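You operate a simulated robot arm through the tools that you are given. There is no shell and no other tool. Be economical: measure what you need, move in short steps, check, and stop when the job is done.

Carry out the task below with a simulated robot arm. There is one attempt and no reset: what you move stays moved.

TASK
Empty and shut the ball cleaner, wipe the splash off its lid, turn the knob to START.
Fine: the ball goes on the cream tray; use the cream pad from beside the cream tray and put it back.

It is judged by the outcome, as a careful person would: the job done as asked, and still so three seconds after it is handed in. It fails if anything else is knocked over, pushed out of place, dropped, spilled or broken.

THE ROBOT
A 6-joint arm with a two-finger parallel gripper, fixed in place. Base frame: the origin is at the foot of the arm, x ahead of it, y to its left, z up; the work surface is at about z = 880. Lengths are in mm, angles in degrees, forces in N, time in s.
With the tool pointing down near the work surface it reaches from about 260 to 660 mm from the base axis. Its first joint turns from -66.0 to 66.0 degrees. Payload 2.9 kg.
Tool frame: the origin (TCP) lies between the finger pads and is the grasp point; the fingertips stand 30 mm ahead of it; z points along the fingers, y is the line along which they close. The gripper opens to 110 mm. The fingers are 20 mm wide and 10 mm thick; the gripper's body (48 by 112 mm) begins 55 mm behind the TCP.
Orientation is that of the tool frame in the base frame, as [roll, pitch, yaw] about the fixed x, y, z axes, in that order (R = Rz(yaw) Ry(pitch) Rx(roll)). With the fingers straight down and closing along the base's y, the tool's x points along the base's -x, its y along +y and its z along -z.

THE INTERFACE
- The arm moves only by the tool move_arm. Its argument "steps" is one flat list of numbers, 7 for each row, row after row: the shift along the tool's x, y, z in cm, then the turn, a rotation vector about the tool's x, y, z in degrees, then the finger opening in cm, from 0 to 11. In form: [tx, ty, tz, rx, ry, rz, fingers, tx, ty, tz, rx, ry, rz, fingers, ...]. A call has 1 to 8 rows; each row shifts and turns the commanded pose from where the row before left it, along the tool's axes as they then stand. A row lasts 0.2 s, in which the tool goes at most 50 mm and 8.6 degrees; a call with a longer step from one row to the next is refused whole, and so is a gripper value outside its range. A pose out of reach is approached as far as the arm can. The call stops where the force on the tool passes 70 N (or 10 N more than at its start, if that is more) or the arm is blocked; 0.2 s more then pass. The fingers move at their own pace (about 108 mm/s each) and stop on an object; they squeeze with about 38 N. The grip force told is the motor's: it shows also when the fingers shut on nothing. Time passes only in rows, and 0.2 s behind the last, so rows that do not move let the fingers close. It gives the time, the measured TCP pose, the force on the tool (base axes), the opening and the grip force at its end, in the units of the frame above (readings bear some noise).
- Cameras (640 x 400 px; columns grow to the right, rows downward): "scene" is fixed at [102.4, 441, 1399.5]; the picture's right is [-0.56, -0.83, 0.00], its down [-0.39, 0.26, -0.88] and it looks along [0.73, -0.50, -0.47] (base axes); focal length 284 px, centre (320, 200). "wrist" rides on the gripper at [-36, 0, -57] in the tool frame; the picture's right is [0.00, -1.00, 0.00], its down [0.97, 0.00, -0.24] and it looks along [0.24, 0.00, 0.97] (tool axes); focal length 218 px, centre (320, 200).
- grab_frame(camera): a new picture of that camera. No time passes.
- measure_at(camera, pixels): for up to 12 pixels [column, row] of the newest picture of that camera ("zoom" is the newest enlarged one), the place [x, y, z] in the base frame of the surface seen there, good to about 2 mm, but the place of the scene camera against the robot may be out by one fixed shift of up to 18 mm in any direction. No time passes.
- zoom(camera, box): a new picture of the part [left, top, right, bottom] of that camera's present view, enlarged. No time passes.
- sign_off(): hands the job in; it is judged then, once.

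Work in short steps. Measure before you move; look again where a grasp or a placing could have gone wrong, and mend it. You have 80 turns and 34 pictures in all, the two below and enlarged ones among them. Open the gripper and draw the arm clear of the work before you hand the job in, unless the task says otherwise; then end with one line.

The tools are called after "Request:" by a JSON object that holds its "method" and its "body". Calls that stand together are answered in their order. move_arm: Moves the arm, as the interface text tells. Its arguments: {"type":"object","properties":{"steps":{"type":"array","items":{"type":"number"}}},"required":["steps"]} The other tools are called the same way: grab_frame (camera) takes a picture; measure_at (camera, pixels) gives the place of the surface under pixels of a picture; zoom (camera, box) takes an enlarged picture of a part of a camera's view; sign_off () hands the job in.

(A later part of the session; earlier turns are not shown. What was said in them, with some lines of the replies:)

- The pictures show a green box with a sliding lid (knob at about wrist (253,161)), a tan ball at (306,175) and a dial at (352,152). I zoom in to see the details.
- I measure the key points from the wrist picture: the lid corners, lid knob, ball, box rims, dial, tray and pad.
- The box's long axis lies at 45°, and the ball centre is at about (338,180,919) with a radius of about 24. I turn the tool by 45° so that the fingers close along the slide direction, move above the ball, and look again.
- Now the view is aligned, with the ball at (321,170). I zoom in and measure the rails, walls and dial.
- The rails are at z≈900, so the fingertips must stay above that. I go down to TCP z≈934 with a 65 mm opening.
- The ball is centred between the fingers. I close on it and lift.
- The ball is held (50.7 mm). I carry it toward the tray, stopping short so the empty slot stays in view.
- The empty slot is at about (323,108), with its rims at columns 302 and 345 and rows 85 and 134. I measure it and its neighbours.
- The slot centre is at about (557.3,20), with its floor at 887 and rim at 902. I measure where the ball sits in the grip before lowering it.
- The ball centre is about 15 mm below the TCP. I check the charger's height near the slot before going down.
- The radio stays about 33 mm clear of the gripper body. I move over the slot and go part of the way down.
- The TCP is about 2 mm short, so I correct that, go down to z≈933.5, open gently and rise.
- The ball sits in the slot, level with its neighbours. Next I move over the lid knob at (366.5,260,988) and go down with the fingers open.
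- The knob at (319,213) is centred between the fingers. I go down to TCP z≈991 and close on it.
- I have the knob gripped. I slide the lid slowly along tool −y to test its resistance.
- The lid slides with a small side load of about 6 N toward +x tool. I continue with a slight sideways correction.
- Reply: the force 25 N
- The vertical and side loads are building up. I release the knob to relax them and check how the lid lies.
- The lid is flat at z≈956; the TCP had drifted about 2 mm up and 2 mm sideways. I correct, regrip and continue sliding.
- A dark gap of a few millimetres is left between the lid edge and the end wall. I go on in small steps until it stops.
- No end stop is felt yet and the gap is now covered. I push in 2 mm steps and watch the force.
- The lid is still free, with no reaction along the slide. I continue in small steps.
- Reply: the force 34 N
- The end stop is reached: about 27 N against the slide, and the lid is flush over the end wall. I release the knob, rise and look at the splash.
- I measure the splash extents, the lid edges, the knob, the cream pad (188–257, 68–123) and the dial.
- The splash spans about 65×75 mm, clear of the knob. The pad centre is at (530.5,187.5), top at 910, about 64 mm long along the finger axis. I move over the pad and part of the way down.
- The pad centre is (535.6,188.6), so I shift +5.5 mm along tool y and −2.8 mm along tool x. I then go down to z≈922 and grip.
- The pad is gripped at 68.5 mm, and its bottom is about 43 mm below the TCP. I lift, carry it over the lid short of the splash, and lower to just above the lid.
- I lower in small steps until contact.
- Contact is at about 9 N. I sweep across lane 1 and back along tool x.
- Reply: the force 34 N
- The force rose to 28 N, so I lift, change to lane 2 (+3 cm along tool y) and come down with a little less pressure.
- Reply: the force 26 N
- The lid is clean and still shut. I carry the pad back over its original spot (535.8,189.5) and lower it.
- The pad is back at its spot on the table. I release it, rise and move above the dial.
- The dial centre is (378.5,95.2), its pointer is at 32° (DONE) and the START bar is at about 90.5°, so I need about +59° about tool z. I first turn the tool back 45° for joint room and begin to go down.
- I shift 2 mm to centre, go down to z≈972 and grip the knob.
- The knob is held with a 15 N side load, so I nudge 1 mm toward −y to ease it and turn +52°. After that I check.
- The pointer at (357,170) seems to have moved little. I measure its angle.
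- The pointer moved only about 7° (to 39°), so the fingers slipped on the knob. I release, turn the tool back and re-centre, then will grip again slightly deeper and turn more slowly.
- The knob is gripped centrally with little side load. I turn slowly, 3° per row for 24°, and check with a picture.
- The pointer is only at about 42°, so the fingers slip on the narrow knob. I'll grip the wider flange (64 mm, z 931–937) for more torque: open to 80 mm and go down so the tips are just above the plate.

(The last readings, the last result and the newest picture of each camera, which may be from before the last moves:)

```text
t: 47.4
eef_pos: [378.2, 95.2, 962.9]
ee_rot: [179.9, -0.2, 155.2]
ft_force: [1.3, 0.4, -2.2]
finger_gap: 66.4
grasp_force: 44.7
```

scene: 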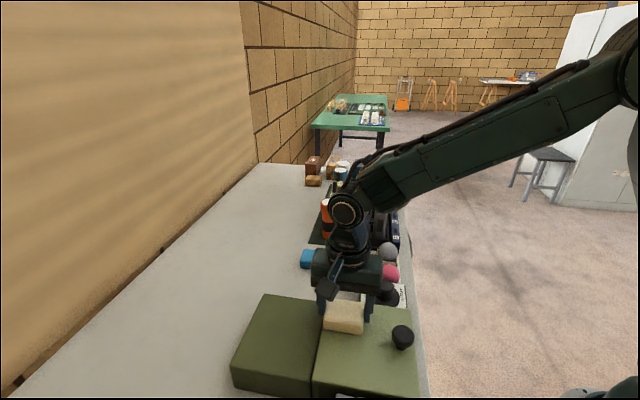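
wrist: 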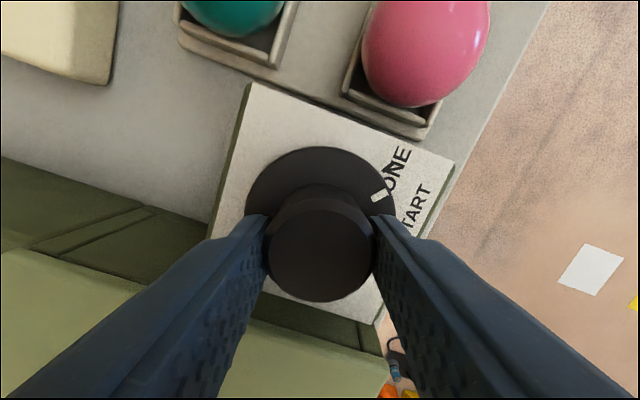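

The flange is gripped at 66.4 mm. I turn slowly, 20° first and then 20° more.

Request:
{"method": "move_arm", "body": {"steps": [0, 0, 0, 0, 0, 2.5, 5, 0, 0, 0, 0, 0, 2.5, 5, 0, 0, 0, 0, 0, 2.5, 5, 0, 0, 0, 0, 0, 2.5, 5, 0, 0, 0, 0, 0, 2.5, 5, 0, 0, 0, 0, 0, 2.5, 5, 0, 0, 0, 0, 0, 2.5, 5, 0, 0, 0, 0, 0, 2.5, 5]}}

Request:
{"method": "grab_frame", "body": {"camera": "wrist"}}

```text
t: 49.2
eef_pos: [379.0, 95.0, 962.3]
ee_rot: [179.9, -0.1, 135.3]
ft_force: [-2.5, -8.6, 38.3]
finger_gap: 66.1
grasp_force: 45.3
```

```text
2 pictures are left
```

wrist: 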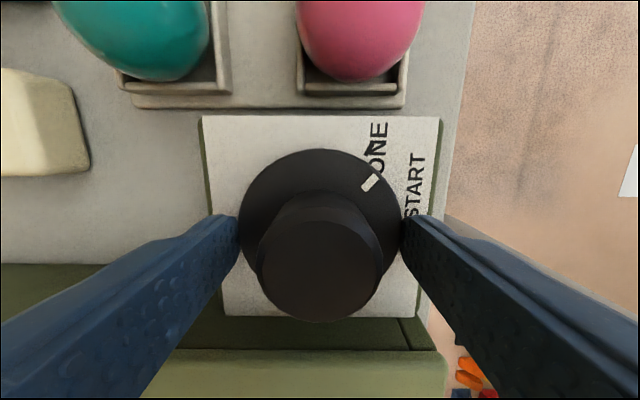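

Request:
{"method": "measure_at", "body": {"camera": "wrist", "pixels": [[370, 182], [367, 185], [374, 178], [242, 200], [398, 200], [320, 152]]}}

```text
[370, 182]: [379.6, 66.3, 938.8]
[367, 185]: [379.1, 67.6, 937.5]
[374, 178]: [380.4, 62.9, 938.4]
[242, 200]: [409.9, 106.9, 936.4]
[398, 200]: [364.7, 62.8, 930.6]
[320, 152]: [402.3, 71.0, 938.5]
```

The pointer stays at about 43° however I turn it, even with the flange grip. That looks like a hard stop about 10° past DONE, not friction. I'll grip the barrel again and turn the other way, first by 60°, to see if it follows.

Request:
{"method": "move_arm", "body": {"steps": [0, 0, 0, 0, 0, 0, 8, 0, 0, 0, 0, 0, 0, 8, 0, 0, -0.9, 0, 0, 0, 6, 0, 0, 0, 0, 0, 0, 6]}}

```text
t: 50.2
eef_pos: [378.9, 96.1, 971.9]
ee_rot: [-180.0, 0.0, 135.2]
ft_force: [-0.6, 0.6, 0.2]
finger_gap: 59.7
grasp_force: 0.2
```

Request:
{"method": "move_arm", "body": {"steps": [0, -0.05, 0, 0, 0, 0, 2.5, 0, 0, 0, 0, 0, 0, 2.5, 0, 0, 0, 0, 0, -6, 2.5, 0, 0, 0, 0, 0, -6, 2.5, 0, 0, 0, 0, 0, -6, 2.5, 0, 0, 0, 0, 0, -6, 2.5, 0, 0, 0, 0, 0, -6, 2.5, 0, 0, 0, 0, 0, -6, 2.5]}}

Request:
{"method": "grab_frame", "body": {"camera": "wrist"}}

```text
t: 52.0
eef_pos: [378.2, 95.6, 971.0]
ee_rot: [179.9, 0.0, 171.4]
ft_force: [12.3, 4.6, -13.8]
finger_gap: 37.1
grasp_force: 45.0
```

```text
1 pictures are left
```

wrist: 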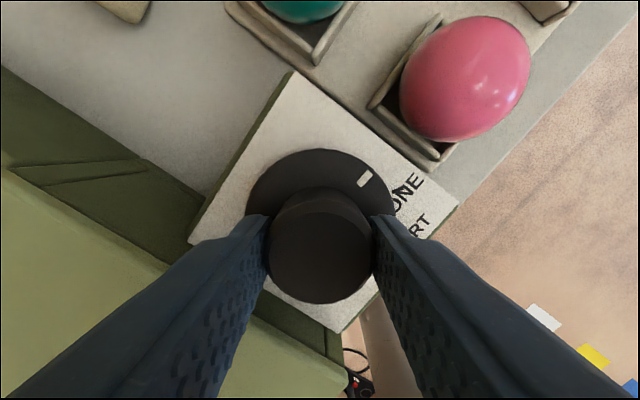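

Request:
{"method": "measure_at", "body": {"camera": "wrist", "pixels": [[365, 179], [361, 182], [369, 174], [250, 195], [320, 151], [399, 190], [405, 185]]}}

```text
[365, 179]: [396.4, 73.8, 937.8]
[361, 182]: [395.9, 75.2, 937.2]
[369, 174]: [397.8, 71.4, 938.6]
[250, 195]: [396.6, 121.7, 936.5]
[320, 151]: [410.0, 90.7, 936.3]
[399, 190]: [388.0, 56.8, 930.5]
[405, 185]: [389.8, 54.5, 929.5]
```

Counter-clockwise the knob followed fully: the pointer is now at 5°, having moved 37° for a 36° turn. So there is a stop past DONE, and START must be reached the long way round, about 275° more counter-clockwise. I continue this stroke.

Request:
{"method": "move_arm", "body": {"steps": [0, 0, 0, 0, 0, -6.5, 2.5, 0, 0, 0, 0, 0, -6.5, 2.5, 0, 0, 0, 0, 0, -6.5, 2.5, 0, 0, 0, 0, 0, -6.5, 2.5, 0, 0, 0, 0, 0, -6.5, 2.5, 0, 0, 0, 0, 0, -6.5, 2.5, 0, 0, 0, 0, 0, -6.5, 2.5, 0, 0, 0, 0, 0, -6.5, 2.5]}}

```text
t: 53.8
eef_pos: [379.0, 92.9, 971.6]
ee_rot: [-180.0, 0.0, -136.8]
ft_force: [16.3, -11.8, -10.5]
finger_gap: 37.1
grasp_force: 45.4
```

The yaw follows freely (now −136.8°). I continue.

Request:
{"method": "move_arm", "body": {"steps": [0, 0, 0, 0, 0, -6.5, 2.5, 0, 0, 0, 0, 0, -6.5, 2.5, 0, 0, 0, 0, 0, -6.5, 2.5, 0, 0, 0, 0, 0, -6.5, 2.5, 0, 0, 0, 0, 0, -6.5, 2.5, 0, 0, 0, 0, 0, -6.5, 2.5, 0, 0, 0, 0, 0, -6.5, 2.5, 0, 0, 0, 0, 0, -6.5, 2.5]}}

```text
t: 55.6
eef_pos: [379.9, 93.9, 970.6]
ee_rot: [-180.0, -0.1, -85.0]
ft_force: [22.2, -18.9, -13.4]
finger_gap: 37.1
grasp_force: 45.3
```

I ease the side load with a 1 mm shift and continue turning.

Request:
{"method": "move_arm", "body": {"steps": [0.1, -0.1, 0, 0, 0, -6.5, 2.5, 0, 0, 0, 0, 0, -6.5, 2.5, 0, 0, 0, 0, 0, -6.5, 2.5, 0, 0, 0, 0, 0, -6.5, 2.5, 0, 0, 0, 0, 0, -6.5, 2.5, 0, 0, 0, 0, 0, -6.5, 2.5, 0, 0, 0, 0, 0, -6.5, 2.5, 0, 0, 0, 0, 0, -6.5, 2.5]}}

```text
t: 57.4
eef_pos: [379.6, 94.3, 971.0]
ee_rot: [-179.8, -0.1, -32.5]
ft_force: [20.4, -5.9, -6.2]
finger_gap: 37.0
grasp_force: 44.4
```

The pointer is now at about −151°, with some 118.5° left. To keep clear of joint limits I release and rotate the tool back about 180° (the gripper is symmetric).

Request:
{"method": "move_arm", "body": {"steps": [0, 0, 0, 0, 0, 0, 5.5, 0, 0, 0, 0, 0, 0, 5.5, 0, 0, -2.5, 0, 0, 0, 5.5, 0, 0, 0, 0, 0, 8.5, 5.5, 0, 0, 0, 0, 0, 8.5, 5.5, 0, 0, 0, 0, 0, 8.5, 5.5, 0, 0, 0, 0, 0, 8.5, 5.5, 0, 0, 0, 0, 0, 8.5, 5.5]}}

Request:
{"method": "move_arm", "body": {"steps": [0, 0, 0, 0, 0, 8.5, 5.5, 0, 0, 0, 0, 0, 8.5, 5.5, 0, 0, 0, 0, 0, 8.5, 5.5, 0, 0, 0, 0, 0, 8.5, 5.5, 0, 0, 0, 0, 0, 8.5, 5.5, 0, 0, 0, 0, 0, 8.5, 5.5, 0, 0, 0, 0, 0, 8.5, 5.5, 0, 0, 0, 0, 0, 8.5, 5.5]}}

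Request:
{"method": "move_arm", "body": {"steps": [0, 0, 0, 0, 0, 8.5, 5.5, 0, 0, 0, 0, 0, 8.5, 5.5, 0, 0, 0, 0, 0, 8.5, 5.5, 0, 0, 0, 0, 0, 8.5, 5.5, 0, 0, 0, 0, 0, 8.5, 5.5, 0, 0, 0, 0, 0, 8.5, 5.5, 0, 0, 0, 0, 0, 8.5, 5.5]}}

```text
t: 59.2
eef_pos: [379.1, 93.8, 996.5]
ee_rot: [180.0, 0.1, -75.3]
ft_force: [-0.1, 0.0, 0.1]
finger_gap: 54.8
grasp_force: 0.0
```

```text
t: 61.0
eef_pos: [378.5, 93.8, 995.1]
ee_rot: [179.9, 0.0, -143.4]
ft_force: [-1.3, 0.4, 0.7]
finger_gap: 55.4
grasp_force: 0.1
```

```text
t: 62.6
eef_pos: [378.9, 93.9, 995.7]
ee_rot: [180.0, -0.1, 157.1]
ft_force: [-0.4, 0.6, 0.5]
finger_gap: 55.0
grasp_force: 0.0
```

The yaw is now 157°. I go down and regrip.

Request:
{"method": "move_arm", "body": {"steps": [0, 0.05, 1.5, 0, 0, 0, 5.5, 0, 0, 0.95, 0, 0, 0, 5.5, 0, 0, 0, 0, 0, 0, 2.5, 0, 0, 0, 0, 0, 0, 2.5, 0, 0, 0, 0, 0, 0, 2.5]}}

```text
t: 63.8
eef_pos: [379.8, 95.6, 972.2]
ee_rot: [179.9, 0.1, 157.3]
ft_force: [0.2, 1.5, -0.8]
finger_gap: 37.1
grasp_force: 45.0
```

I turn the remaining 118.5°, first 105.6° in two calls and then the remainder based on the yaw reading.

Request:
{"method": "move_arm", "body": {"steps": [0, 0, 0, 0, 0, -6.6, 2.5, 0, 0, 0, 0, 0, -6.6, 2.5, 0, 0, 0, 0, 0, -6.6, 2.5, 0, 0, 0, 0, 0, -6.6, 2.5, 0, 0, 0, 0, 0, -6.6, 2.5, 0, 0, 0, 0, 0, -6.6, 2.5, 0, 0, 0, 0, 0, -6.6, 2.5, 0, 0, 0, 0, 0, -6.6, 2.5]}}

Request:
{"method": "move_arm", "body": {"steps": [0, 0, 0, 0, 0, -6.6, 2.5, 0, 0, 0, 0, 0, -6.6, 2.5, 0, 0, 0, 0, 0, -6.6, 2.5, 0, 0, 0, 0, 0, -6.6, 2.5, 0, 0, 0, 0, 0, -6.6, 2.5, 0, 0, 0, 0, 0, -6.6, 2.5, 0, 0, 0, 0, 0, -6.6, 2.5, 0, 0, 0, 0, 0, -6.6, 2.5]}}

```text
t: 65.6
eef_pos: [378.7, 93.6, 972.3]
ee_rot: [179.9, 0.1, -149.9]
ft_force: [0.2, 4.5, 11.6]
finger_gap: 37.1
grasp_force: 45.2
```

```text
t: 67.4
eef_pos: [378.7, 94.7, 971.3]
ee_rot: [-179.9, 0.1, -97.1]
ft_force: [2.4, -1.4, 12.2]
finger_gap: 37.0
grasp_force: 44.9
```

Request:
{"method": "move_arm", "body": {"steps": [0, 0, 0, 0, 0, -6.5, 2.5, 0, 0, 0, 0, 0, -6.4, 2.5, 0, 0, 0, 0, 0, 0, 2.5]}}

```text
t: 68.2
eef_pos: [379.4, 93.9, 971.1]
ee_rot: [-179.9, 0.2, -84.3]
ft_force: [7.2, -3.3, 12.7]
finger_gap: 37.1
grasp_force: 45.1
```

By calculation the pointer is now at START. I release, rise and move aside so the camera looks down on the START side, then take the last picture.

Request:
{"method": "move_arm", "body": {"steps": [0, 0, 0, 0, 0, 0, 5.5, 0, 0, 0, 0, 0, 0, 5.5, 0, 0, -4, 0, 0, 0, 7, 0, 0, -5, 0, 0, 0, 9, 4, 1.5, 0, 0, 0, 0, 11, 0, 0, 0, 0, 0, 0, 11]}}

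Request:
{"method": "grab_frame", "body": {"camera": "wrist"}}

```text
t: 69.6
eef_pos: [367.6, 53.3, 1060.7]
ee_rot: [-180.0, 0.0, -84.3]
ft_force: [0.4, -0.6, -1.4]
finger_gap: 110.0
grasp_force: 0.0
```

```text
0 pictures are left
```

wrist: 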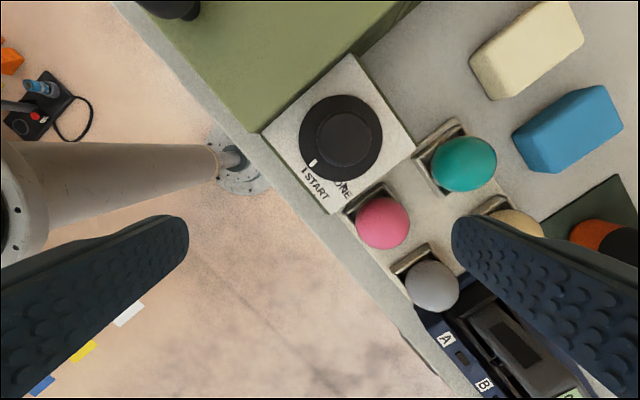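

The pointer at (313,163) lies close to the START bar at (304,170). I measure the exact angle.

Request:
{"method": "measure_at", "body": {"camera": "wrist", "pixels": [[313, 163], [311, 165], [315, 161], [304, 170], [305, 171], [300, 137], [381, 137], [341, 97], [341, 178], [344, 186]]}}

```text
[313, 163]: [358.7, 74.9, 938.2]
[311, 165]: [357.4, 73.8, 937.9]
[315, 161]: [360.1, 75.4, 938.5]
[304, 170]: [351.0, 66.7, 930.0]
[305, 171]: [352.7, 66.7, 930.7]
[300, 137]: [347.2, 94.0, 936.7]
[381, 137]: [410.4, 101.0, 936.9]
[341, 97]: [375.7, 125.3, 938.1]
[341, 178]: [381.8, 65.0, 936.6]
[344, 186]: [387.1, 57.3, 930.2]
```

The pointer and the START bar lie on the same ray from the dial centre, within about 2°. The pad, balls and lid are in place. I raise the arm clear.

Request:
{"method": "move_arm", "body": {"steps": [0, 0, -5, 0, 0, 0, 11, 0, 0, -5, 0, 0, 0, 11, 0, 0, -5, 0, 0, 0, 11, 0, 0, -5, 0, 0, 0, 11, 0, 0, 0, 0, 0, 0, 11]}}

```text
t: 70.8
eef_pos: [368.3, 52.7, 1261.3]
ee_rot: [-180.0, 0.0, -84.3]
ft_force: [0.2, 1.0, 0.2]
finger_gap: 110.2
grasp_force: 0.0
```

Request:
{"method": "sign_off", "body": {}}

```text
The job is handed in.
```

The ball is on the cream tray, the lid is shut and wiped clean, the cream pad is back in its place, and the knob points to START; I turned it counter-clockwise the long way round because a stop past DONE blocked the short way.
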